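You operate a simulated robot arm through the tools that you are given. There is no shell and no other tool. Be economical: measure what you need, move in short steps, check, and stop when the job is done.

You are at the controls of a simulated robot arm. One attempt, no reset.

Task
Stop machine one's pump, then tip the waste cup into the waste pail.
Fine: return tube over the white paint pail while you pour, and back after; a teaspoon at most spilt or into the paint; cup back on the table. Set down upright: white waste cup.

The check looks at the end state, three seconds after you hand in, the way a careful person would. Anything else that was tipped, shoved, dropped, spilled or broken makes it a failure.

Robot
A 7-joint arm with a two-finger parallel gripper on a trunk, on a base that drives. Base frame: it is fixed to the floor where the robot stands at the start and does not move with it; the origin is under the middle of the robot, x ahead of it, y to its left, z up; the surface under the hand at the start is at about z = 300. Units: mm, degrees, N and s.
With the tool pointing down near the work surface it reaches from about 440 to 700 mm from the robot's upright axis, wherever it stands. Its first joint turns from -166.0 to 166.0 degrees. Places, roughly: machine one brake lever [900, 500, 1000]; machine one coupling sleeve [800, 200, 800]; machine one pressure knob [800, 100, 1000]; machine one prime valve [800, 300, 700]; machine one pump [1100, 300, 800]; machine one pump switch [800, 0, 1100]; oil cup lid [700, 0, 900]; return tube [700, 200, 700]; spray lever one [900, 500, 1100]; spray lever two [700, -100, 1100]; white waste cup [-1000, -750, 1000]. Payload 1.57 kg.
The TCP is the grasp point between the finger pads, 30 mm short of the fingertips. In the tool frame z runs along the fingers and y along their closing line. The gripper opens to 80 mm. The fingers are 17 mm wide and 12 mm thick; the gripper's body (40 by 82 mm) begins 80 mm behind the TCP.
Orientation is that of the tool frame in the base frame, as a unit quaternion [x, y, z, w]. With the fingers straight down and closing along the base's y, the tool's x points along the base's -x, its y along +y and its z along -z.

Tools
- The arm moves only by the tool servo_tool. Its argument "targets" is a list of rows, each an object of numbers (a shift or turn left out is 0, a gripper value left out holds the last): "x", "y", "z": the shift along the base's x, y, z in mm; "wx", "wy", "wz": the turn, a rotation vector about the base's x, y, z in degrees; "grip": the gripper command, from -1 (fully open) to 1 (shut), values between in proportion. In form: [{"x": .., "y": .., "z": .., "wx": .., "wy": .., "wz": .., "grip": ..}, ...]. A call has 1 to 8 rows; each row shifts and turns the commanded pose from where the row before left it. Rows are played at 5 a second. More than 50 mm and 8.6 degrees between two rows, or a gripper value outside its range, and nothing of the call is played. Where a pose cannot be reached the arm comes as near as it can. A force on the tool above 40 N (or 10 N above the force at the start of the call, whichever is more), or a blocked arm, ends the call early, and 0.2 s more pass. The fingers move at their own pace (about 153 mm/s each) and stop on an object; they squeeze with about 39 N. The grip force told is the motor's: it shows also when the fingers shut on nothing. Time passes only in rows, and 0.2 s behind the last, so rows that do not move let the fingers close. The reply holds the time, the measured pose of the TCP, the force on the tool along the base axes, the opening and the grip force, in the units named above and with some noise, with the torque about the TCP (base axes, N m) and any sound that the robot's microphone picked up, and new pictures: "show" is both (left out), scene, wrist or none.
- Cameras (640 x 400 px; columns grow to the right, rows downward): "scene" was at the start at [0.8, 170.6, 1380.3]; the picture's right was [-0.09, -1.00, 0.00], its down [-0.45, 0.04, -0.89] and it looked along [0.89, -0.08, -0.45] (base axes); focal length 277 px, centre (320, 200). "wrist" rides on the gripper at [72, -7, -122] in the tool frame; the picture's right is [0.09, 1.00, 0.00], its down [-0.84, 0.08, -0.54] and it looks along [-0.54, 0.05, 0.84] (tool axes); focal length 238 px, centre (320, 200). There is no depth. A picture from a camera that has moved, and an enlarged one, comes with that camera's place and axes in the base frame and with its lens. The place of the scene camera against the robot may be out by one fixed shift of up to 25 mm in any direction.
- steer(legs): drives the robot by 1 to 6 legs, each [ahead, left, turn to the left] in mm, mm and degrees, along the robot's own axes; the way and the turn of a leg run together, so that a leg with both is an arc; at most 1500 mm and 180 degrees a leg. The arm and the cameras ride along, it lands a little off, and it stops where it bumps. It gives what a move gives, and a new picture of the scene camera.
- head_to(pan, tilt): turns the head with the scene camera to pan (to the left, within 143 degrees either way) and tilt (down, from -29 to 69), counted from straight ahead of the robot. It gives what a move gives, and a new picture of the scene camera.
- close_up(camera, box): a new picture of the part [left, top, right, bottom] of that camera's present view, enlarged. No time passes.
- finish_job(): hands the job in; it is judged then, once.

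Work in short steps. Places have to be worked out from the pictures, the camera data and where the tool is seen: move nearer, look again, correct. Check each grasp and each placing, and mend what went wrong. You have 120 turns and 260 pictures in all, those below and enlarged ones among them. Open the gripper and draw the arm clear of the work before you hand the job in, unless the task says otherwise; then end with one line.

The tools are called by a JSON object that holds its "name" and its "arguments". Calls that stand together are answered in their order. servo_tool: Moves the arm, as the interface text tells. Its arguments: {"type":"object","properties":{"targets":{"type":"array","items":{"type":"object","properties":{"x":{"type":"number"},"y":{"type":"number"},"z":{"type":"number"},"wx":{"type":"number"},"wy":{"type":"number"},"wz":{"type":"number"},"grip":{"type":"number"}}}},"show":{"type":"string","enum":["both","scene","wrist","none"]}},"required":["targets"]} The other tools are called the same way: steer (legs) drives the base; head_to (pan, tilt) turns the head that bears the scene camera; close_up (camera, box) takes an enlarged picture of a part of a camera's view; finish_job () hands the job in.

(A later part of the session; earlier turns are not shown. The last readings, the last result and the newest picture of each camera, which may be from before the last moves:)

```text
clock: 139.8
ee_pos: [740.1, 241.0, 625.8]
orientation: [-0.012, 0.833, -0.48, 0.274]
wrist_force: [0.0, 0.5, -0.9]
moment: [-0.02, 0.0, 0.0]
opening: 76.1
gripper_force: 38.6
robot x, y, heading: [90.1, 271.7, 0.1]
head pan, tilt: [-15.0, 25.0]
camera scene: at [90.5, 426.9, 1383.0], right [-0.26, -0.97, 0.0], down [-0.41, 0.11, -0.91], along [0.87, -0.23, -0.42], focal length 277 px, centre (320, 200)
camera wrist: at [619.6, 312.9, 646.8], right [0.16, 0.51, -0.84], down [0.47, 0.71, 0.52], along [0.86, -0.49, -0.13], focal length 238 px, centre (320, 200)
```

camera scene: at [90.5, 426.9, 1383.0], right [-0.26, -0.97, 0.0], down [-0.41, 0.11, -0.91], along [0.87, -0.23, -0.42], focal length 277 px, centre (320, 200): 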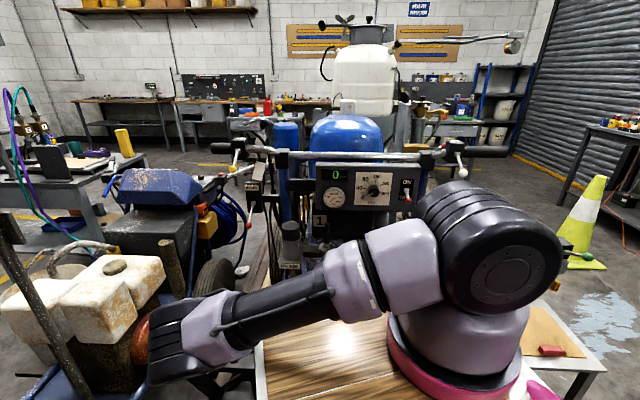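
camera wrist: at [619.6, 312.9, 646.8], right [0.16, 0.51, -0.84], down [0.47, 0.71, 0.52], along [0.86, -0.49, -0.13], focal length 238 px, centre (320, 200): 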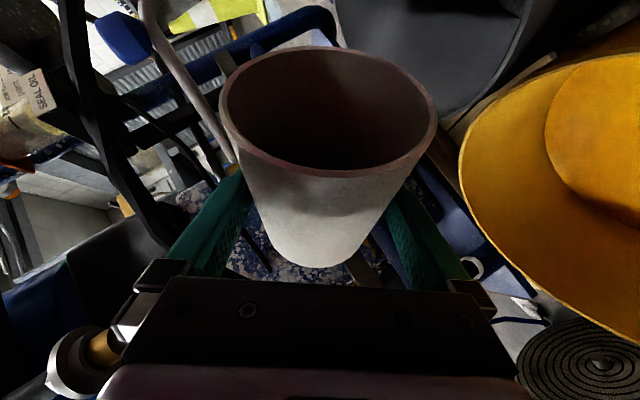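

The cup looks empty. The elbow has swung low to the left near the stand and the jug machine; I check there before moving.

{"name": "close_up", "arguments": {"camera": "wrist", "box": [200, 30, 460, 190]}}

{"name": "close_up", "arguments": {"camera": "scene", "box": [60, 240, 316, 400]}}

{"name": "head_to", "arguments": {"pan": 25, "tilt": 45}}

```text
2.46 times, centred on (330, 110) of wrist
camera zoom: at [619.6, 312.9, 646.8], right [0.16, 0.51, -0.84], down [0.47, 0.71, 0.52], along [0.86, -0.49, -0.13], focal length 587 px, centre (295, 422)
```

zoom: 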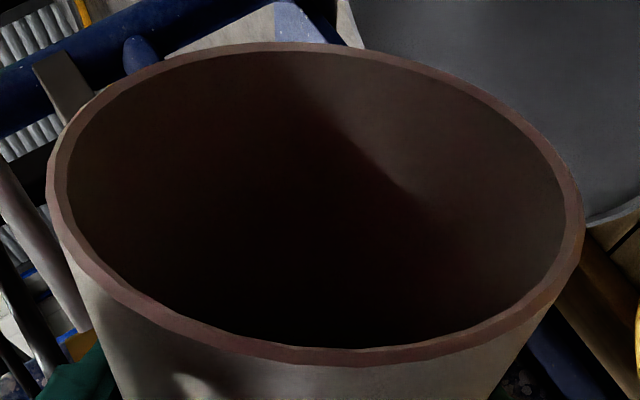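

```text
2.50 times, centred on (188, 320) of scene
camera zoom: at [90.5, 426.9, 1383.0], right [-0.26, -0.97, 0.0], down [-0.41, 0.11, -0.91], along [0.87, -0.23, -0.42], focal length 692 px, centre (650, -100)
```

zoom: 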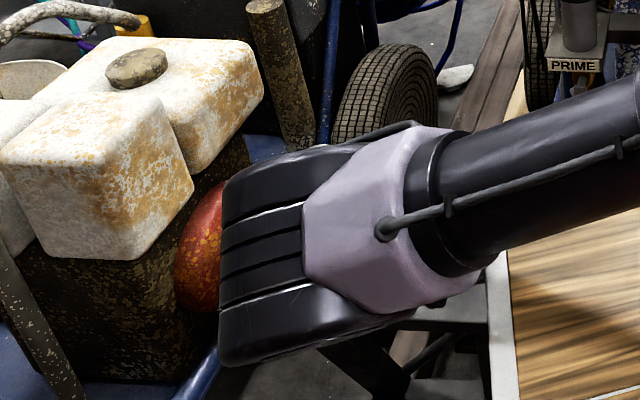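

```text
clock: 140.8
ee_pos: [739.6, 240.4, 625.7]
orientation: [-0.013, 0.833, -0.48, 0.273]
wrist_force: [0.2, -0.8, 0.6]
moment: [-0.01, -0.05, -0.01]
opening: 76.0
gripper_force: 38.4
robot x, y, heading: [89.3, 269.8, -0.0]
head pan, tilt: [25.0, 45.0]
camera scene: at [74.8, 485.3, 1352.4], right [0.42, -0.91, 0.0], down [-0.64, -0.3, -0.71], along [0.64, 0.3, -0.71], focal length 277 px, centre (320, 200)
```

scene: 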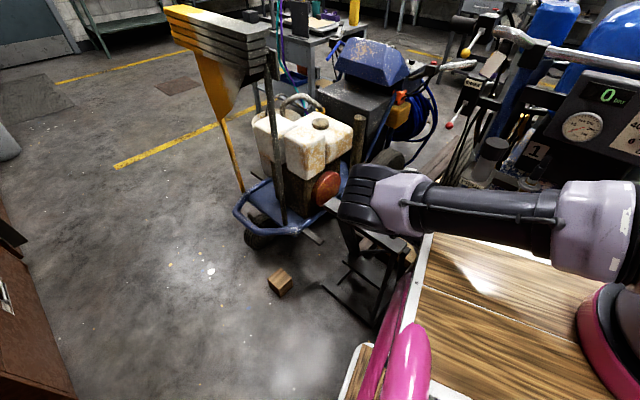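

The cup is empty at about 105° tilt, and the elbow hangs free above the stand. I roll back upright in steps.

{"name": "servo_tool", "arguments": {"targets": [{"wx": -1.88, "wy": 3.19, "wz": 1.5}, {"wx": -1.88, "wy": 3.19, "wz": 1.5}, {"wx": -1.88, "wy": 3.19, "wz": 1.5}, {"wx": -1.88, "wy": 3.19, "wz": 1.5}, {"wx": -2.82, "wy": 4.78, "wz": 2.27}, {"wx": -2.82, "wy": 4.78, "wz": 2.27}, {}]}}

```text
clock: 142.4
ee_pos: [736.5, 231.3, 624.4]
orientation: [-0.219, 0.8, -0.539, 0.149]
wrist_force: [0.4, 0.2, -0.1]
moment: [-0.01, 0.0, 0.02]
opening: 75.6
gripper_force: 38.7
robot x, y, heading: [91.1, 272.8, 0.1]
head pan, tilt: [25.0, 45.0]
camera scene: at [71.1, 485.5, 1352.2], right [0.42, -0.91, 0.0], down [-0.64, -0.3, -0.71], along [0.64, 0.3, -0.71], focal length 277 px, centre (320, 200)
camera wrist: at [616.9, 289.5, 676.4], right [-0.27, 0.27, -0.92], down [0.45, 0.88, 0.13], along [0.85, -0.38, -0.36], focal length 238 px, centre (320, 200)
```

scene: 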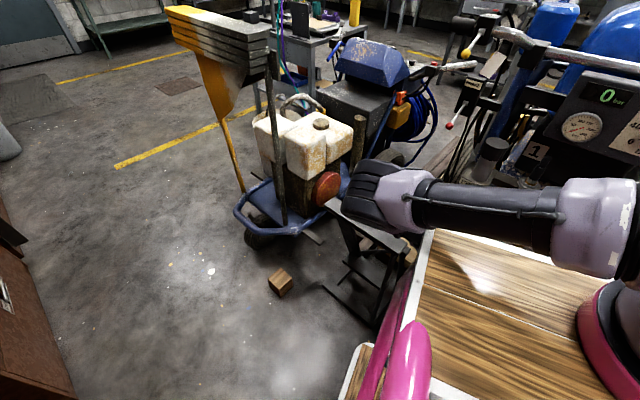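
wrist: 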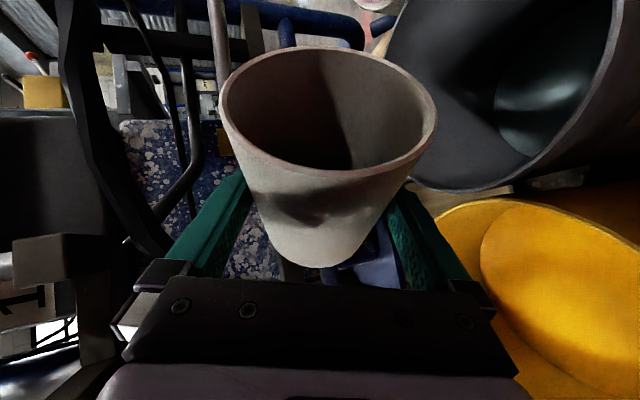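

Rolling back as expected (roll 90° left to undo). I continue until upright.

{"name": "servo_tool", "arguments": {"targets": [{"wx": -3.76, "wy": 6.38, "wz": 3.03}, {"wx": -3.76, "wy": 6.38, "wz": 3.03}, {"wx": -3.76, "wy": 6.38, "wz": 3.03}, {"wx": -3.76, "wy": 6.38, "wz": 3.03}, {"wx": -3.76, "wy": 6.38, "wz": 3.03}, {"wx": -3.76, "wy": 6.38, "wz": 3.03}, {}], "show": "none"}}

{"name": "servo_tool", "arguments": {"targets": [{"wx": -3.76, "wy": 6.38, "wz": 3.03}, {"wx": -3.76, "wy": 6.38, "wz": 3.03}, {"wx": -3.76, "wy": 6.38, "wz": 3.03}, {"wx": -3.76, "wy": 6.38, "wz": 3.03}, {"wx": -3.76, "wy": 6.38, "wz": 3.03}, {"wx": -0.9, "wy": 1.6, "wz": 0.8}, {}]}}

```text
clock: 144.0
ee_pos: [737.0, 231.0, 623.9]
orientation: [-0.527, 0.642, -0.552, -0.082]
wrist_force: [0.0, -0.4, -0.4]
moment: [-0.02, 0.0, 0.0]
opening: 75.7
gripper_force: 39.1
robot x, y, heading: [90.2, 269.2, -0.1]
head pan, tilt: [25.0, 45.0]
```

```text
clock: 145.6
ee_pos: [736.4, 232.4, 623.3]
orientation: [0.722, -0.411, 0.484, 0.275]
wrist_force: [0.4, 0.2, -0.4]
moment: [0.03, -0.02, 0.0]
opening: 75.8
gripper_force: 39.2
robot x, y, heading: [93.1, 271.2, -0.1]
head pan, tilt: [25.0, 45.0]
camera scene: at [73.2, 484.5, 1352.5], right [0.42, -0.91, 0.0], down [-0.64, -0.3, -0.71], along [0.64, 0.3, -0.71], focal length 277 px, centre (320, 200)
camera wrist: at [697.7, 307.6, 736.8], right [-0.84, -0.54, 0.08], down [-0.49, 0.67, -0.57], along [0.25, -0.52, -0.82], focal length 238 px, centre (320, 200)
```

scene: 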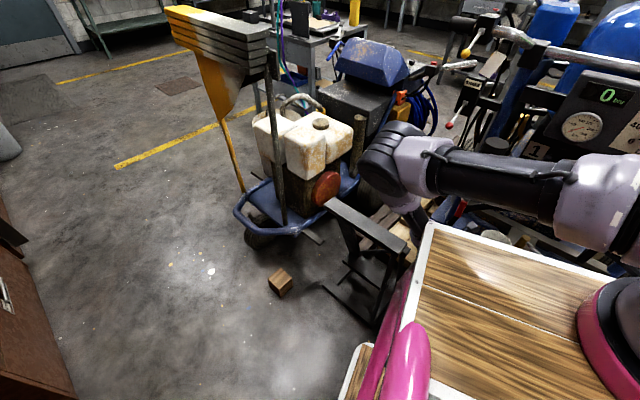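
wrist: 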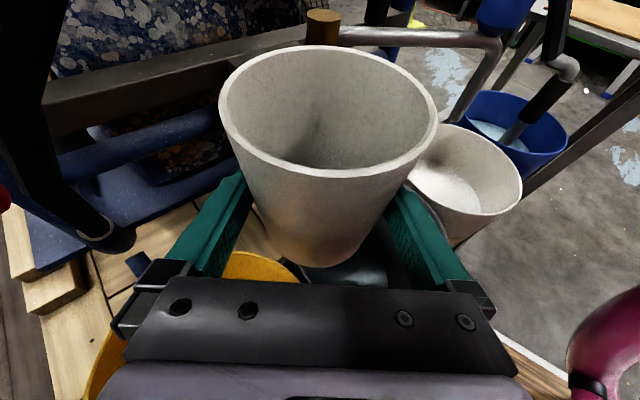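

Cup upright and empty, still firmly held. I retrace: back out from under the valve bracket, unwind the yaw, and raise.

{"name": "servo_tool", "arguments": {"targets": [{"x": -13, "y": -2, "z": 9}, {"x": -13, "y": -2, "z": 9}, {"x": -13, "y": -3, "z": 8}, {"wz": -7}, {"wz": -7}, {"wz": -6}, {"z": 40}, {"z": 45}], "show": "none"}}

{"name": "servo_tool", "arguments": {"targets": [{"z": 45}, {"z": 45}, {}], "show": "wrist"}}

{"name": "steer", "arguments": {"legs": [[-85, 0, 0]]}}

```text
clock: 147.4
ee_pos: [696.8, 222.6, 736.2]
orientation: [0.64, -0.531, 0.429, 0.355]
wrist_force: [-0.3, -0.3, -0.5]
moment: [0.01, 0.02, 0.0]
opening: 75.5
gripper_force: 39.0
robot x, y, heading: [86.1, 272.2, 0.0]
head pan, tilt: [25.0, 45.0]
```

```text
clock: 148.2
ee_pos: [697.6, 225.9, 824.6]
orientation: [0.639, -0.53, 0.429, 0.355]
wrist_force: [0.3, 0.3, 0.1]
moment: [0.01, 0.04, 0.01]
opening: 75.4
gripper_force: 38.9
robot x, y, heading: [91.4, 274.7, -0.2]
head pan, tilt: [25.0, 45.0]
camera wrist: at [686.6, 309.9, 937.7], right [-0.97, -0.22, 0.08], down [-0.23, 0.79, -0.57], along [0.06, -0.57, -0.82], focal length 238 px, centre (320, 200)
```

wrist: 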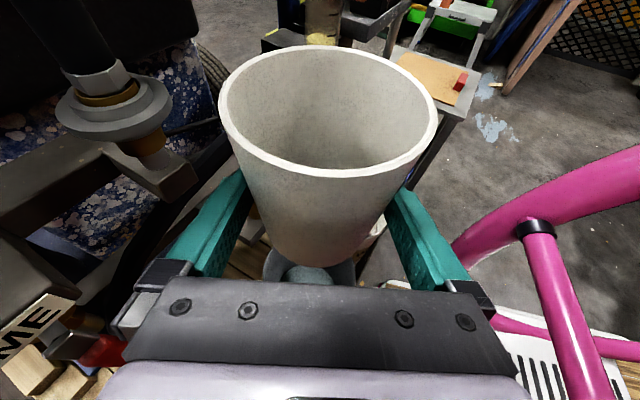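

```text
clock: 149.3
ee_pos: [611.0, 228.0, 824.3]
orientation: [0.64, -0.53, 0.429, 0.354]
wrist_force: [-0.8, 0.4, -1.1]
moment: [0.03, 0.01, -0.03]
opening: 75.6
gripper_force: 39.0
robot x, y, heading: [1.2, 270.0, -0.1]
head pan, tilt: [25.0, 45.0]
camera scene: at [-13.5, 484.3, 1352.5], right [0.42, -0.91, 0.0], down [-0.64, -0.3, -0.71], along [0.64, 0.3, -0.71], focal length 277 px, centre (320, 200)
```

scene: 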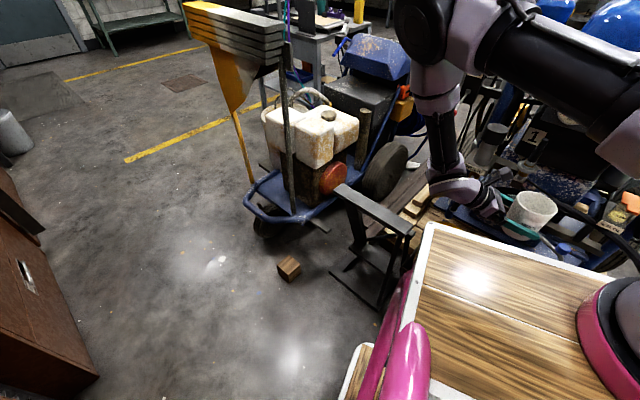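

I unwind the yaw, raise the cup to travel height, and retrace the driving path.

{"name": "servo_tool", "arguments": {"targets": [{"wz": -8, "z": 30}, {"wz": -8, "z": 40}, {"wz": -7, "z": 40}, {"z": 45}, {"z": 45}, {"z": 45}, {"z": 45}, {"z": 15}], "show": "none"}}

{"name": "steer", "arguments": {"legs": [[-10, -140, 0], [-40, -60, 0], [-40, -40, 0], [-45, 0, 0]]}}

```text
clock: 151.1
ee_pos: [611.5, 228.3, 1128.5]
orientation: [-0.522, 0.646, -0.35, -0.433]
wrist_force: [-0.1, -0.2, -0.3]
moment: [-0.04, 0.01, -0.01]
opening: 75.8
gripper_force: 38.8
robot x, y, heading: [4.9, 268.6, -0.1]
head pan, tilt: [25.0, 45.0]
```

```text
clock: 154.1
ee_pos: [475.8, -15.9, 1127.6]
orientation: [-0.52, 0.648, -0.349, -0.433]
wrist_force: [0.1, 0.0, -1.5]
moment: [-0.04, 0.02, 0.04]
opening: 75.1
gripper_force: 38.5
robot x, y, heading: [-130.8, 31.4, -0.2]
head pan, tilt: [25.0, 45.0]
camera scene: at [-148.5, 243.3, 1352.5], right [0.42, -0.91, 0.0], down [-0.64, -0.3, -0.71], along [0.64, 0.3, -0.71], focal length 277 px, centre (320, 200)
```

scene: 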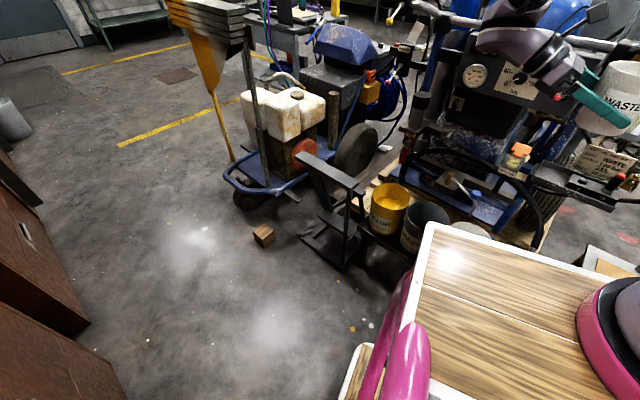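

Clear. I strafe right to y≈-1150 and turn back to the cabinet heading.

{"name": "steer", "arguments": {"legs": [[0, -600, 0], [0, -585, 0], [0, 0, 82], [0, 0, 81.7]]}}

{"name": "head_to", "arguments": {"pan": -10, "tilt": 35}}

```text
clock: 167.4
ee_pos: [-710.4, -936.6, 1128.5]
orientation: [0.713, 0.427, 0.477, -0.286]
wrist_force: [-0.4, 0.3, -0.9]
moment: [0.02, 0.04, -0.03]
opening: 74.4
gripper_force: 38.7
robot x, y, heading: [-139.3, -1147.1, 164.1]
head pan, tilt: [25.0, 45.0]
camera scene: at [-163.8, -1379.4, 1352.5], right [-0.16, 0.99, 0.0], down [0.7, 0.11, -0.71], along [-0.7, -0.11, -0.71], focal length 277 px, centre (320, 200)
```

scene: 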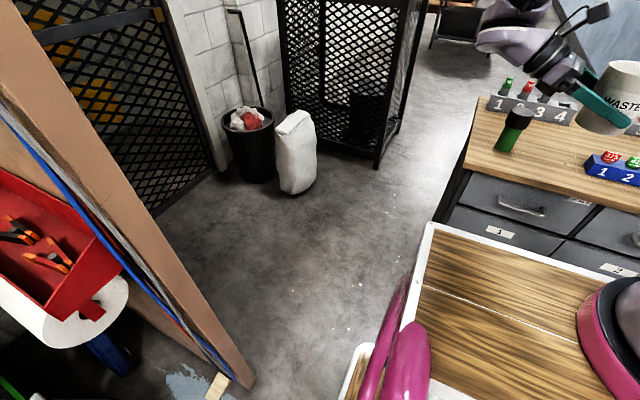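

```text
clock: 168.4
ee_pos: [-710.3, -936.5, 1128.1]
orientation: [0.713, 0.427, 0.477, -0.288]
wrist_force: [0.0, -0.3, -0.8]
moment: [0.01, 0.0, 0.02]
opening: 74.6
gripper_force: 38.8
robot x, y, heading: [-137.8, -1144.4, 164.2]
head pan, tilt: [-10.0, 35.0]
camera scene: at [-162.8, -1328.1, 1367.3], right [0.44, 0.9, 0.0], down [0.52, -0.25, -0.82], along [-0.74, 0.36, -0.57], focal length 277 px, centre (320, 200)
```

scene: 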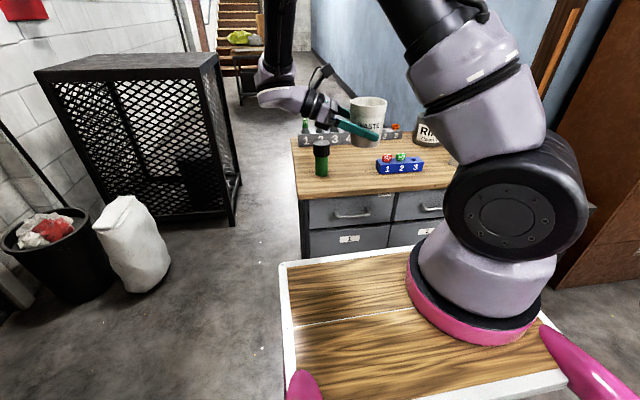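

The opening has crept from 77.6 to 74.5; I check the cup in the grip.

{"name": "close_up", "arguments": {"camera": "wrist", "box": [0, 0, 640, 400]}}

{"name": "close_up", "arguments": {"camera": "scene", "box": [260, 70, 420, 170]}}

```text
1.00 times, centred on (320, 200) of wrist (not enlarged: the box is as wide or as high as the picture)
camera zoom: at [-756.9, -1009.5, 1241.6], right [0.89, -0.44, 0.08], down [-0.32, -0.76, -0.57], along [0.31, 0.48, -0.82], focal length 238 px, centre (320, 200)
```

zoom: 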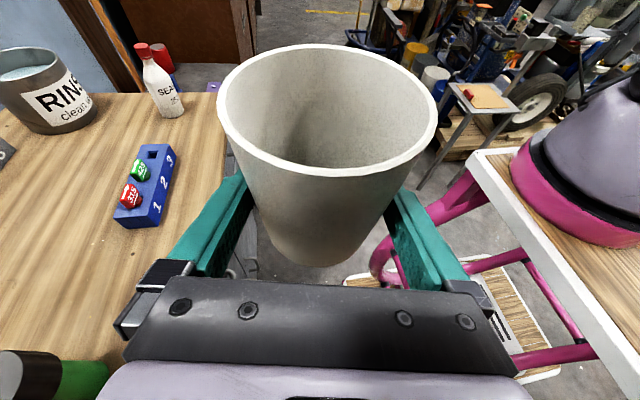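

```text
4.00 times, centred on (340, 120) of scene
camera zoom: at [-162.8, -1328.1, 1367.3], right [0.44, 0.9, 0.0], down [0.52, -0.25, -0.82], along [-0.74, 0.36, -0.57], focal length 1107 px, centre (240, 520)
```

zoom: 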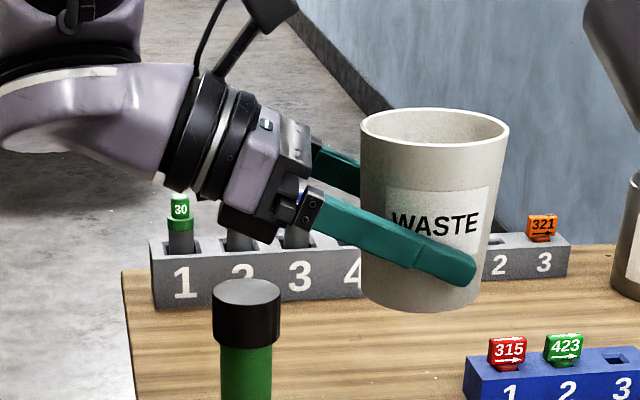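

The cup is still well held, only a touch higher in the fingers. I drive forward 270 to the placing stance.

{"name": "steer", "arguments": {"legs": [[270, 0, -0.6]]}}

{"name": "close_up", "arguments": {"camera": "wrist", "box": [0, 0, 640, 400]}}

```text
clock: 170.3
ee_pos: [-968.3, -857.7, 1129.5]
orientation: [0.715, 0.424, 0.478, -0.285]
wrist_force: [0.5, -0.5, -0.2]
moment: [0.04, -0.01, -0.02]
opening: 74.6
gripper_force: 39.1
robot x, y, heading: [-394.6, -1070.3, 163.6]
head pan, tilt: [-10.0, 35.0]
camera scene: at [-423.7, -1253.0, 1367.3], right [0.44, 0.9, 0.0], down [0.51, -0.25, -0.82], along [-0.73, 0.36, -0.57], focal length 277 px, centre (320, 200)
```

scene: 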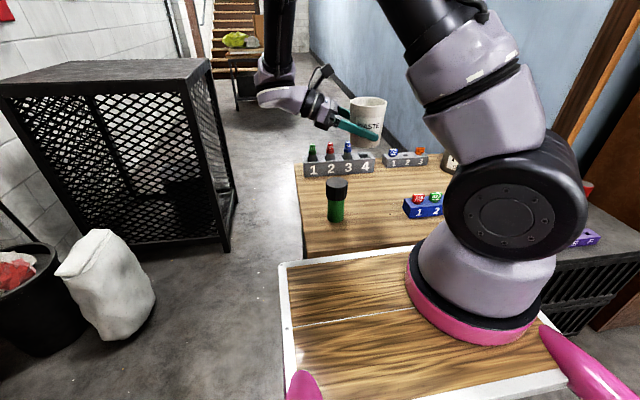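

```text
1.00 times, centred on (320, 200) of wrist (not enlarged: the box is as wide or as high as the picture)
camera zoom: at [-1015.4, -929.9, 1241.5], right [0.89, -0.45, 0.08], down [-0.33, -0.76, -0.57], along [0.32, 0.48, -0.82], focal length 238 px, centre (320, 200)
```

zoom: 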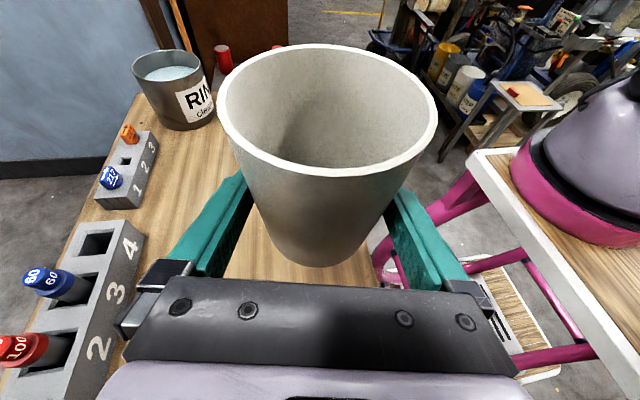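

I move over the cup's old spot (-1058,-753) and descend most of the way.

{"name": "servo_tool", "arguments": {"targets": [{"x": -30, "y": 35}, {"x": -30, "y": 35}, {"x": -30, "y": 35}, {"z": -40}, {"z": -45}, {"z": -45}, {"z": -45}, {}]}}

```text
clock: 172.1
ee_pos: [-1058.5, -748.6, 952.1]
orientation: [0.715, 0.423, 0.478, -0.284]
wrist_force: [0.5, 0.3, -0.2]
moment: [-0.01, 0.0, 0.0]
opening: 74.3
gripper_force: 38.9
robot x, y, heading: [-395.0, -1069.1, 163.3]
head pan, tilt: [-10.0, 35.0]
camera scene: at [-423.6, -1253.0, 1367.3], right [0.44, 0.9, 0.0], down [0.51, -0.25, -0.82], along [-0.73, 0.36, -0.57], focal length 277 px, centre (320, 200)
camera wrist: at [-1105.5, -822.5, 1064.5], right [0.89, -0.45, 0.08], down [-0.33, -0.76, -0.57], along [0.32, 0.48, -0.82], focal length 238 px, centre (320, 200)
```

scene: 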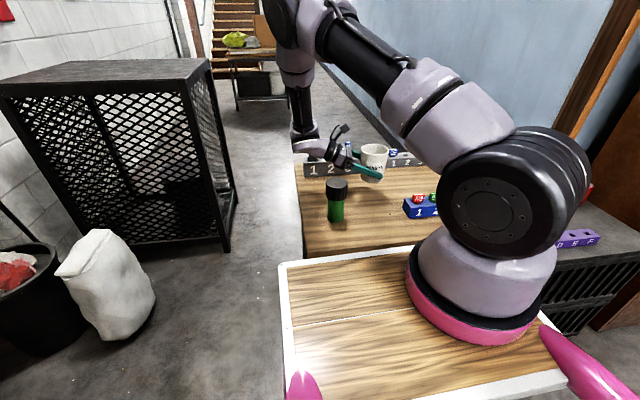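
wrist: 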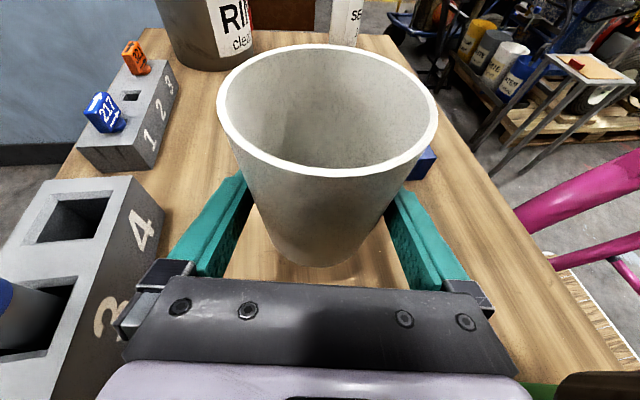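

{"name": "servo_tool", "arguments": {"targets": [{"z": -20}, {"z": -20}, {"z": -12}, {}], "show": "none"}}

{"name": "servo_tool", "arguments": {"targets": [{"z": -3}, {"z": -3}, {}], "show": "wrist"}}

{"name": "close_up", "arguments": {"camera": "scene", "box": [290, 130, 418, 210]}}

```text
clock: 173.1
ee_pos: [-1058.4, -750.9, 900.9]
orientation: [0.715, 0.424, 0.478, -0.285]
wrist_force: [-1.1, 0.2, -1.2]
moment: [-0.03, -0.02, -0.01]
opening: 74.3
gripper_force: 38.5
robot x, y, heading: [-395.8, -1071.7, 163.9]
head pan, tilt: [-10.0, 35.0]
```

```text
clock: 173.9
ee_pos: [-1058.8, -750.8, 895.5]
orientation: [0.715, 0.424, 0.478, -0.285]
wrist_force: [0.2, -0.1, 0.0]
moment: [0.01, 0.01, 0.01]
opening: 74.3
gripper_force: 39.0
robot x, y, heading: [-393.1, -1071.6, 163.6]
head pan, tilt: [-10.0, 35.0]
camera wrist: at [-1105.3, -824.0, 1008.2], right [0.89, -0.45, 0.08], down [-0.33, -0.76, -0.57], along [0.32, 0.48, -0.82], focal length 238 px, centre (320, 200)
```

wrist: 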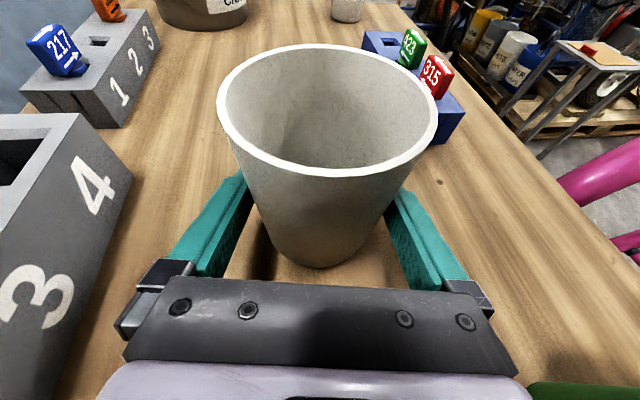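

```text
5.00 times, centred on (354, 170) of scene
camera zoom: at [-423.7, -1253.0, 1367.3], right [0.44, 0.9, 0.0], down [0.51, -0.25, -0.82], along [-0.73, 0.36, -0.57], focal length 1384 px, centre (150, 350)
```

zoom: 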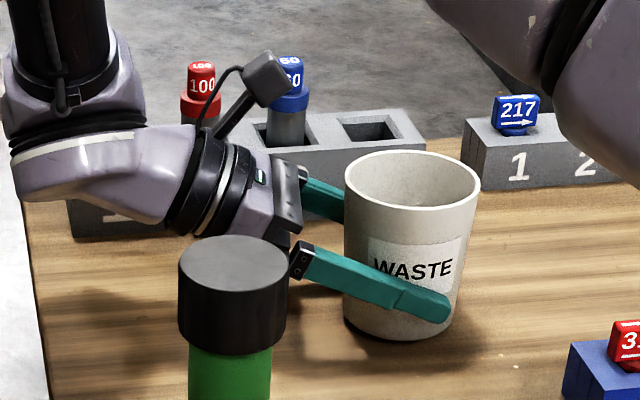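

Nearly touching. I go down in 2 mm steps watching the force.

{"name": "servo_tool", "arguments": {"targets": [{"z": -2}, {"z": -2}, {}], "show": "none"}}

{"name": "servo_tool", "arguments": {"targets": [{"z": -2}, {}], "show": "none"}}

```text
clock: 174.7
ee_pos: [-1058.3, -752.2, 891.2]
orientation: [0.715, 0.424, 0.478, -0.285]
wrist_force: [-1.2, -0.3, 0.0]
moment: [-0.02, -0.01, 0.01]
opening: 74.3
gripper_force: 38.9
robot x, y, heading: [-394.4, -1071.5, 163.5]
head pan, tilt: [-10.0, 35.0]
```

```text
clock: 175.3
ee_pos: [-1058.3, -751.1, 889.4]
orientation: [0.715, 0.423, 0.478, -0.286]
wrist_force: [2.2, -1.1, 14.8]
moment: [0.17, 0.34, 0.02]
opening: 74.0
gripper_force: 38.5
robot x, y, heading: [-397.5, -1072.8, 164.0]
head pan, tilt: [-10.0, 35.0]
```

Touchdown (15 N up). I ease 1 mm up, open fully and look.

{"name": "servo_tool", "arguments": {"targets": [{"z": 1}, {"grip": -1}, {}, {}], "show": "wrist"}}

{"name": "close_up", "arguments": {"camera": "scene", "box": [290, 130, 418, 210]}}

```text
clock: 176.3
ee_pos: [-1058.0, -751.6, 890.1]
orientation: [0.715, 0.424, 0.478, -0.285]
wrist_force: [0.1, 0.2, -0.2]
moment: [-0.02, 0.01, 0.03]
opening: 80.1
gripper_force: 0.1
robot x, y, heading: [-401.4, -1075.3, 163.6]
head pan, tilt: [-10.0, 35.0]
camera wrist: at [-1105.9, -824.5, 1003.2], right [0.89, -0.45, 0.08], down [-0.33, -0.76, -0.57], along [0.32, 0.48, -0.82], focal length 238 px, centre (320, 200)
```

wrist: 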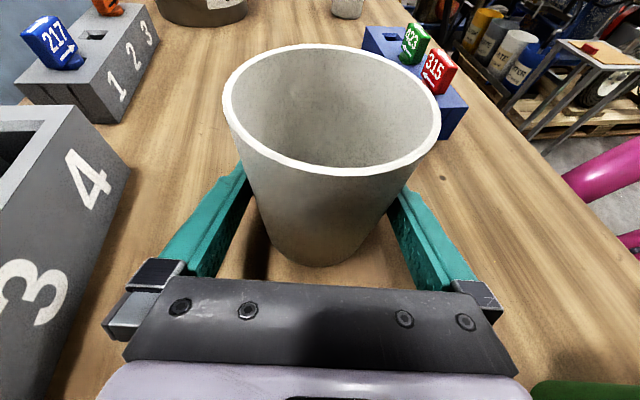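

```text
5.00 times, centred on (354, 170) of scene
camera zoom: at [-423.7, -1253.0, 1367.3], right [0.44, 0.9, 0.0], down [0.51, -0.25, -0.82], along [-0.73, 0.36, -0.57], focal length 1384 px, centre (150, 350)
```

zoom: 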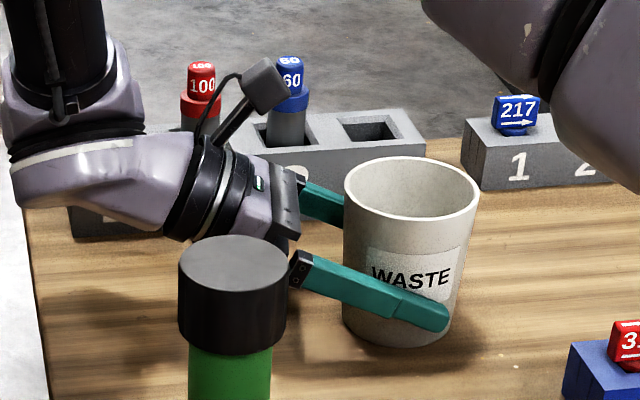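

Released; the cup stands upright. I back straight out along the fingers in small steps.

{"name": "servo_tool", "arguments": {"targets": [{"x": -4.8, "y": -8.8}, {"x": -9.6, "y": -17.6}, {"x": -9.6, "y": -17.6}, {"x": -14.4, "y": -26.3}, {"x": -14.4, "y": -26.3}, {}]}}

```text
clock: 177.7
ee_pos: [-1112.4, -849.8, 890.5]
orientation: [0.715, 0.424, 0.478, -0.285]
wrist_force: [-0.2, 0.2, 0.3]
moment: [0.01, -0.02, -0.01]
opening: 80.0
gripper_force: 0.1
robot x, y, heading: [-398.8, -1069.0, 163.9]
head pan, tilt: [-10.0, 35.0]
camera scene: at [-423.7, -1253.0, 1367.3], right [0.44, 0.9, 0.0], down [0.51, -0.25, -0.82], along [-0.73, 0.36, -0.57], focal length 277 px, centre (320, 200)
camera wrist: at [-1159.5, -921.9, 1004.2], right [0.89, -0.45, 0.08], down [-0.32, -0.76, -0.57], along [0.32, 0.48, -0.82], focal length 238 px, centre (320, 200)
```

scene: 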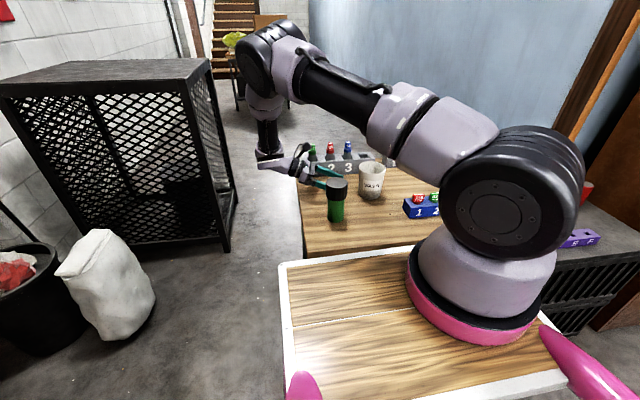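
wrist: 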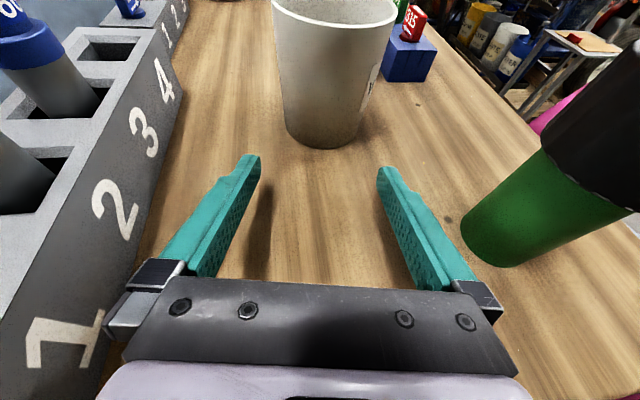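

The cup stands where it was, upright. I raise the hand clear, then turn it back to pointing down.

{"name": "servo_tool", "arguments": {"targets": [{"z": 40}, {"z": 45}, {"z": 45}, {"z": 45}, {"z": 45}, {"z": 45}, {"z": 35}, {}], "show": "none"}}

{"name": "steer", "arguments": {"legs": [[-270, 0, 0]]}}

{"name": "servo_tool", "arguments": {"targets": [{"wx": -7.46, "wy": 4.06}, {"wx": -7.46, "wy": 4.06}, {"wx": -7.46, "wy": 4.06}, {"wx": -7.46, "wy": 4.06}, {"wx": -7.46, "wy": 4.06}, {"wx": -7.46, "wy": 4.06}, {"wx": -7.46, "wy": 4.06}, {"wx": -7.46, "wy": 4.06}], "show": "wrist"}}

```text
clock: 179.5
ee_pos: [-1109.6, -849.2, 1190.8]
orientation: [0.715, 0.424, 0.478, -0.284]
wrist_force: [-0.2, -0.3, -1.0]
moment: [0.02, -0.02, -0.04]
opening: 80.0
gripper_force: 0.0
robot x, y, heading: [-397.8, -1070.7, 163.6]
head pan, tilt: [-10.0, 35.0]
```

```text
clock: 181.4
ee_pos: [-854.6, -921.7, 1189.3]
orientation: [0.716, 0.423, 0.478, -0.284]
wrist_force: [-0.1, 0.1, -0.2]
moment: [0.01, 0.01, 0.0]
opening: 79.7
gripper_force: 0.1
robot x, y, heading: [-143.9, -1144.1, 163.4]
head pan, tilt: [-10.0, 35.0]
camera scene: at [-168.6, -1328.1, 1367.3], right [0.45, 0.89, 0.0], down [0.51, -0.26, -0.82], along [-0.73, 0.37, -0.57], focal length 277 px, centre (320, 200)
```

scene: 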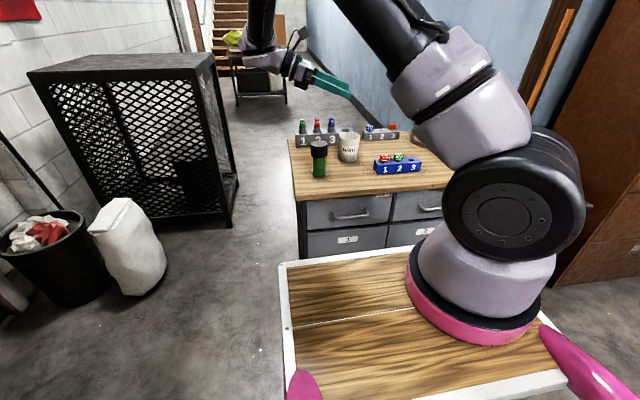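

```text
clock: 183.2
ee_pos: [-855.2, -922.6, 1190.4]
orientation: [0.86, 0.51, -0.003, 0.003]
wrist_force: [-1.1, -0.7, -0.2]
moment: [0.03, 0.0, -0.01]
opening: 80.0
gripper_force: 0.0
robot x, y, heading: [-141.9, -1146.5, 163.2]
head pan, tilt: [-10.0, 35.0]
camera wrist: at [-826.5, -856.2, 1311.8], right [0.92, -0.4, 0.0], down [-0.33, -0.77, 0.55], along [-0.22, -0.5, -0.84], focal length 238 px, centre (320, 200)
```

wrist: 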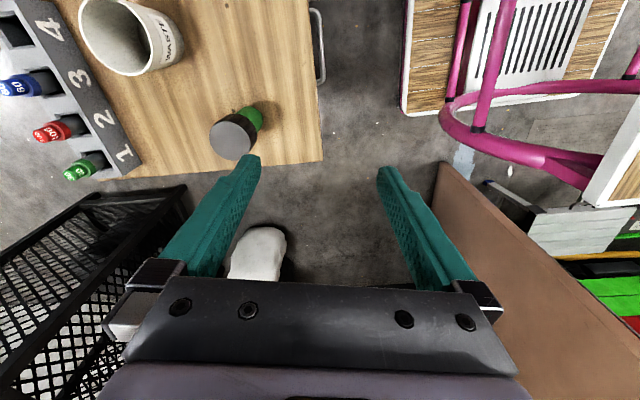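

Now I turn the hand -78° about the vertical and pull it in to the travel pose.

{"name": "servo_tool", "arguments": {"targets": [{"x": 24, "y": -7, "wz": -8.4}, {"x": 24, "y": -7, "wz": -8.4}, {"x": 24, "y": -7, "wz": -8.4}, {"x": 24, "y": -7, "wz": -8.4}, {"x": 24, "y": -7, "wz": -8.4}, {"x": 24, "y": -7, "wz": -8.4}, {"x": 24, "y": -7, "wz": -8.4}, {"x": 14, "y": -4, "wz": -8.4}], "show": "none"}}

{"name": "servo_tool", "arguments": {"targets": [{"wz": -5.5}, {"wz": -5.5}, {}], "show": "scene"}}

```text
clock: 185.0
ee_pos: [-673.2, -974.6, 1191.3]
orientation: [0.999, -0.053, -0.003, 0.001]
wrist_force: [-0.4, 0.1, 0.0]
moment: [0.01, -0.03, 0.01]
opening: 80.2
gripper_force: 0.1
robot x, y, heading: [-138.8, -1148.7, 163.3]
head pan, tilt: [-10.0, 35.0]
```

```text
clock: 185.8
ee_pos: [-674.0, -974.9, 1190.3]
orientation: [0.989, -0.147, -0.002, 0.001]
wrist_force: [-0.6, 0.1, 0.6]
moment: [0.03, 0.01, 0.01]
opening: 80.1
gripper_force: 0.2
robot x, y, heading: [-141.4, -1148.0, 163.7]
head pan, tilt: [-10.0, 35.0]
camera scene: at [-168.6, -1328.0, 1367.3], right [0.45, 0.89, 0.0], down [0.51, -0.26, -0.82], along [-0.73, 0.37, -0.57], focal length 277 px, centre (320, 200)
```

scene: 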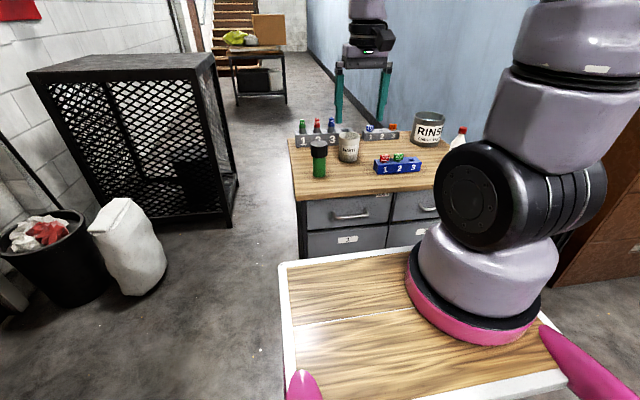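

Travel pose restored. I turn back to the machine and return to my starting place.

{"name": "steer", "arguments": {"legs": [[0, 0, -82], [0, 0, -81.6], [0, 575, 0], [0, 570, 0]]}}

```text
clock: 198.7
ee_pos: [391.1, -43.3, 1191.0]
orientation: [-0.045, 0.999, 0.002, 0.003]
wrist_force: [1.1, -0.6, -0.4]
moment: [0.02, 0.0, 0.01]
opening: 79.9
gripper_force: 0.1
robot x, y, heading: [-168.9, -89.0, 5.6]
head pan, tilt: [-10.0, 35.0]
stopped in leg 4: the robot was blocked; the commanded pose is now the measured one
camera scene: at [-186.9, 76.4, 1367.3], right [-0.08, -1.0, 0.0], down [-0.57, 0.04, -0.82], along [0.82, -0.06, -0.57], focal length 277 px, centre (320, 200)
```

scene: 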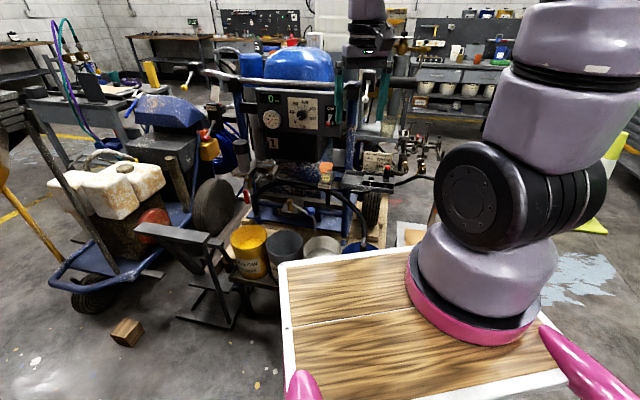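

My rear brushed the shelf again. I ease off to the right, straighten, go forward, and check the shelf's items.

{"name": "steer", "arguments": {"legs": [[0, -30, 0], [100, 0, -5.5]]}}

{"name": "head_to", "arguments": {"pan": 143, "tilt": 55}}

```text
clock: 200.3
ee_pos: [497.7, -121.3, 1190.2]
orientation: [0.003, 1.0, 0.001, 0.003]
wrist_force: [0.1, -0.7, 0.6]
moment: [0.0, 0.0, 0.01]
opening: 79.9
gripper_force: 0.1
robot x, y, heading: [-60.0, -109.4, -0.0]
head pan, tilt: [-10.0, 35.0]
camera scene: at [-65.9, 53.6, 1367.3], right [-0.17, -0.99, 0.0], down [-0.57, 0.1, -0.82], along [0.81, -0.14, -0.57], focal length 277 px, centre (320, 200)
```

scene: 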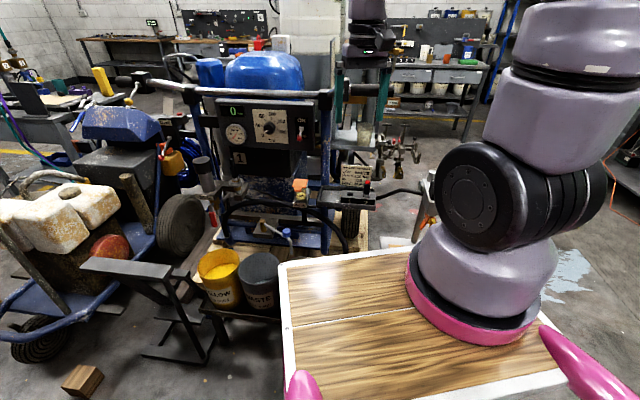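

```text
clock: 202.7
ee_pos: [497.4, -120.4, 1191.4]
orientation: [0.003, 1.0, 0.002, 0.004]
wrist_force: [-0.4, 0.7, -0.4]
moment: [-0.03, 0.05, 0.01]
opening: 80.2
gripper_force: 0.1
robot x, y, heading: [-58.1, -108.2, 0.1]
head pan, tilt: [143.0, 55.0]
camera scene: at [-210.4, 111.9, 1339.1], right [0.6, 0.8, 0.0], down [0.66, -0.49, -0.57], along [-0.46, 0.34, -0.82], focal length 277 px, centre (320, 200)
```

scene: 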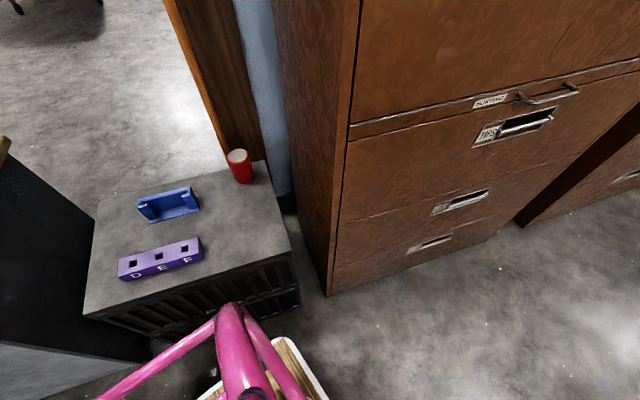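

Items on the shelf are in place. I drive to (0,0) and look at the tube from above with the wrist camera.

{"name": "steer", "arguments": {"legs": [[60, 108, 0]]}}

{"name": "servo_tool", "arguments": {"targets": [{"x": 20, "y": 20, "z": -40, "grip": -0.6}, {"x": 15, "y": 20, "z": -42}, {"x": 15, "y": 15, "z": -42}, {"z": -45}, {"z": -45}, {"z": -45}, {}], "show": "wrist"}}

```text
clock: 203.9
ee_pos: [556.8, -11.1, 1191.2]
orientation: [0.001, 1.0, 0.002, 0.003]
wrist_force: [-0.5, -0.4, 0.1]
moment: [-0.01, -0.02, -0.02]
opening: 80.0
gripper_force: 0.1
robot x, y, heading: [-4.5, -2.1, 0.2]
head pan, tilt: [143.0, 55.0]
camera scene: at [-151.8, 221.7, 1339.0], right [0.6, 0.8, 0.0], down [0.66, -0.49, -0.57], along [-0.46, 0.34, -0.82], focal length 277 px, centre (320, 200)
```

scene: 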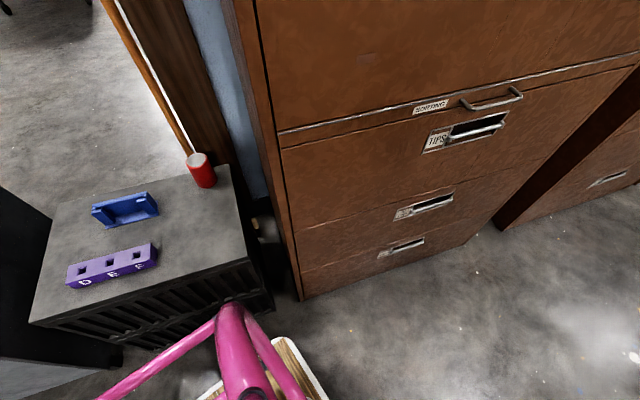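

```text
clock: 205.6
ee_pos: [605.7, 44.8, 930.1]
orientation: [0.002, 1.0, 0.002, 0.003]
wrist_force: [-0.7, 0.8, 0.0]
moment: [-0.01, -0.01, 0.01]
opening: 63.8
gripper_force: 0.0
robot x, y, heading: [-2.1, -0.9, 0.4]
head pan, tilt: [143.0, 55.0]
camera wrist: at [533.1, 37.2, 1051.5], right [-0.09, 1.0, 0.0], down [0.83, 0.07, 0.55], along [0.55, 0.05, -0.84], focal length 238 px, centre (320, 200)
```

wrist: 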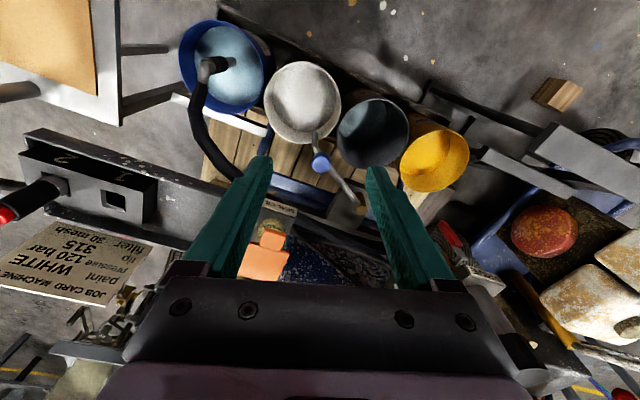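

The tube's knob is at about (699,55). I yaw the hand 62° as at release and come above it.

{"name": "servo_tool", "arguments": {"targets": [{"x": 10, "y": 2, "wz": 8}, {"x": 10, "y": 2, "wz": 8}, {"x": 10, "y": 2, "wz": 8}, {"x": 10, "y": 2, "wz": 8}, {"x": 10, "y": 2, "wz": 8, "z": -25}, {"x": 8, "y": 2, "wz": 8, "z": -30}, {"x": 8, "y": 1, "wz": 8, "z": -32}, {"wz": 6, "z": -32}], "show": "none"}}

{"name": "servo_tool", "arguments": {"targets": [{}], "show": "wrist"}}

{"name": "close_up", "arguments": {"camera": "wrist", "box": [220, 50, 420, 225]}}

```text
clock: 207.3
ee_pos: [672.5, 57.5, 811.5]
orientation: [-0.514, 0.858, 0.002, 0.003]
wrist_force: [-0.3, 0.3, 0.4]
moment: [-0.02, -0.03, 0.0]
opening: 64.1
gripper_force: 0.0
robot x, y, heading: [-6.5, -1.3, 0.1]
head pan, tilt: [143.0, 55.0]
```

```text
clock: 207.8
ee_pos: [672.5, 56.8, 811.5]
orientation: [-0.514, 0.858, 0.003, 0.003]
wrist_force: [-0.7, 0.3, 0.8]
moment: [0.03, -0.05, 0.04]
opening: 64.1
gripper_force: 0.1
robot x, y, heading: [-4.3, -2.6, 0.2]
head pan, tilt: [143.0, 55.0]
camera wrist: at [643.8, -10.9, 933.0], right [-0.92, 0.39, 0.0], down [0.33, 0.77, 0.55], along [0.21, 0.51, -0.84], focal length 238 px, centre (320, 200)
```

wrist: 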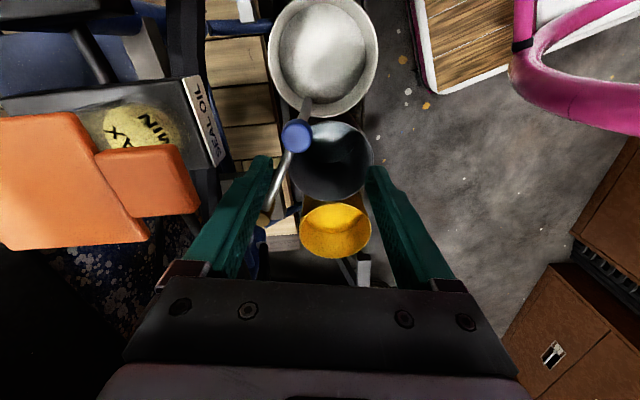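

```text
2.29 times, centred on (320, 138) of wrist
camera zoom: at [643.8, -10.9, 933.0], right [-0.92, 0.39, 0.0], down [0.33, 0.77, 0.55], along [0.21, 0.51, -0.84], focal length 545 px, centre (320, 343)
```

zoom: 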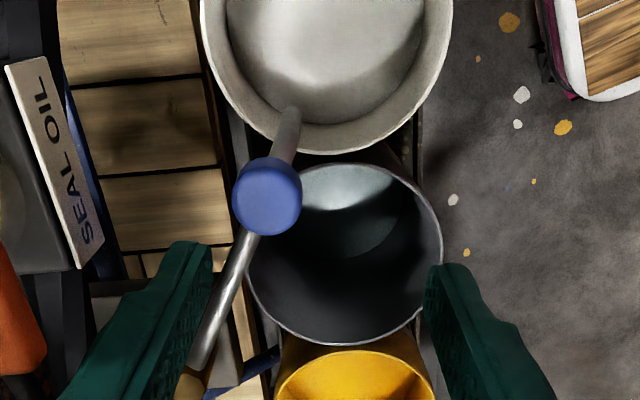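

Same picture as at release; knob at (697,56). I descend on it and grip.

{"name": "servo_tool", "arguments": {"targets": [{"x": 25, "y": -1.5, "z": -35}, {"z": -42}, {"z": -30}, {"z": -13}, {"grip": 1}, {}, {}], "show": "wrist"}}

```text
clock: 209.3
ee_pos: [696.3, 57.4, 692.3]
orientation: [-0.513, 0.858, 0.004, 0.002]
wrist_force: [2.7, 2.9, -4.6]
moment: [0.42, -0.22, 0.11]
opening: 31.3
gripper_force: 40.0
robot x, y, heading: [-4.0, 2.7, 0.2]
head pan, tilt: [143.0, 55.0]
camera wrist: at [667.0, -12.0, 813.4], right [-0.92, 0.39, 0.0], down [0.33, 0.77, 0.55], along [0.21, 0.51, -0.84], focal length 238 px, centre (320, 200)
```

wrist: 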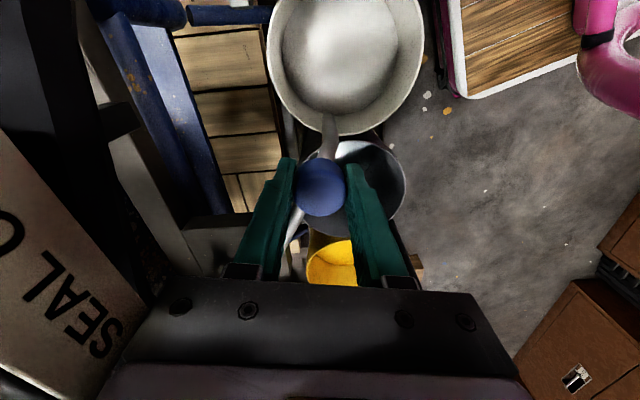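

Gripped (31 mm). I swing it back along the arc.

{"name": "servo_tool", "arguments": {"targets": [{"x": -4.8, "y": 5, "wz": -3}, {"x": -4.8, "y": 5, "wz": -3}, {"x": -9.8, "y": 14.8, "wz": -8}, {"x": -7.8, "y": 16.1, "wz": -8}, {"x": -5.4, "y": 16.9, "wz": -8}, {}], "show": "none"}}

{"name": "servo_tool", "arguments": {"targets": [{"x": -3, "y": 17.5, "wz": -8}, {"x": -0.5, "y": 17.8, "wz": -8}, {"x": 2, "y": 17.7, "wz": -8}, {"x": 4.2, "y": 15.5, "wz": -8}, {}], "show": "wrist"}}

```text
clock: 210.8
ee_pos: [665.1, 112.4, 692.4]
orientation: [-0.272, 0.962, 0.002, 0.003]
wrist_force: [22.4, 2.4, -14.4]
moment: [0.24, -0.23, -0.31]
opening: 31.1
gripper_force: 40.6
robot x, y, heading: [-4.7, -4.6, 0.3]
head pan, tilt: [143.0, 55.0]
```

```text
clock: 211.9
ee_pos: [666.4, 180.9, 693.6]
orientation: [0.003, 1.0, 0.002, 0.003]
wrist_force: [12.7, -4.1, 2.2]
moment: [0.01, -0.07, -0.17]
opening: 30.8
gripper_force: 40.3
robot x, y, heading: [-5.1, 0.3, 0.1]
head pan, tilt: [143.0, 55.0]
camera wrist: at [592.9, 174.4, 814.6], right [-0.09, 1.0, 0.0], down [0.83, 0.07, 0.55], along [0.55, 0.05, -0.84], focal length 238 px, centre (320, 200)
```

wrist: 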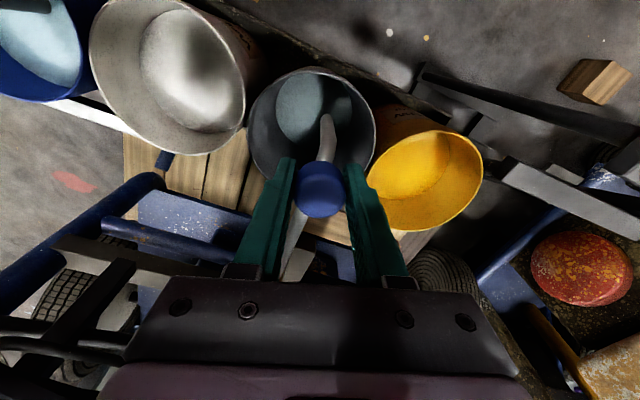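

It is back over the waste pail as before. I nudge 2 mm, release and rise.

{"name": "servo_tool", "arguments": {"targets": [{"x": 1, "y": 2}, {}, {"grip": -0.6}, {}, {"z": 40}, {"z": 45}, {"x": -20, "z": 35}, {}], "show": "wrist"}}

{"name": "close_up", "arguments": {"camera": "wrist", "box": [220, 60, 420, 185]}}

```text
clock: 213.8
ee_pos: [649.0, 185.3, 816.0]
orientation: [0.001, 1.0, 0.001, 0.003]
wrist_force: [-0.1, 0.0, -0.2]
moment: [0.0, 0.04, 0.03]
opening: 64.3
gripper_force: 0.1
robot x, y, heading: [-2.7, 0.0, 0.2]
head pan, tilt: [143.0, 55.0]
camera wrist: at [575.5, 177.6, 937.5], right [-0.09, 1.0, 0.0], down [0.83, 0.07, 0.55], along [0.54, 0.05, -0.84], focal length 238 px, centre (320, 200)
```

wrist: 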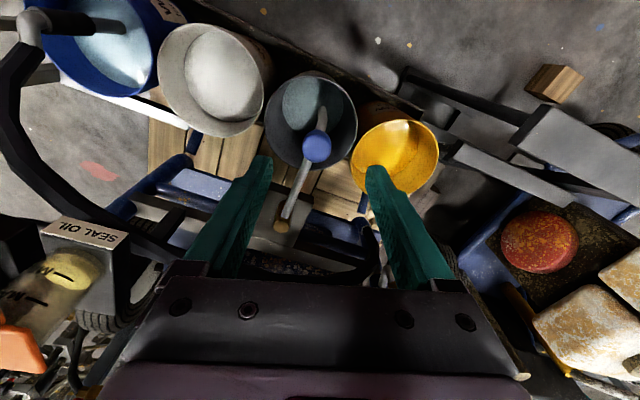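

```text
3.20 times, centred on (320, 122) of wrist
camera zoom: at [575.5, 177.6, 937.5], right [-0.09, 1.0, 0.0], down [0.83, 0.07, 0.55], along [0.54, 0.05, -0.84], focal length 763 px, centre (320, 448)
```

zoom: 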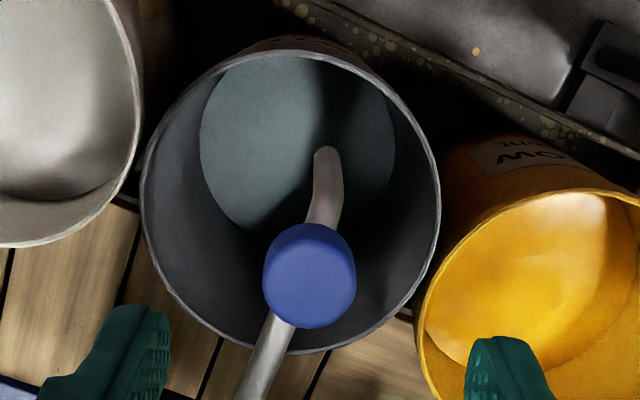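

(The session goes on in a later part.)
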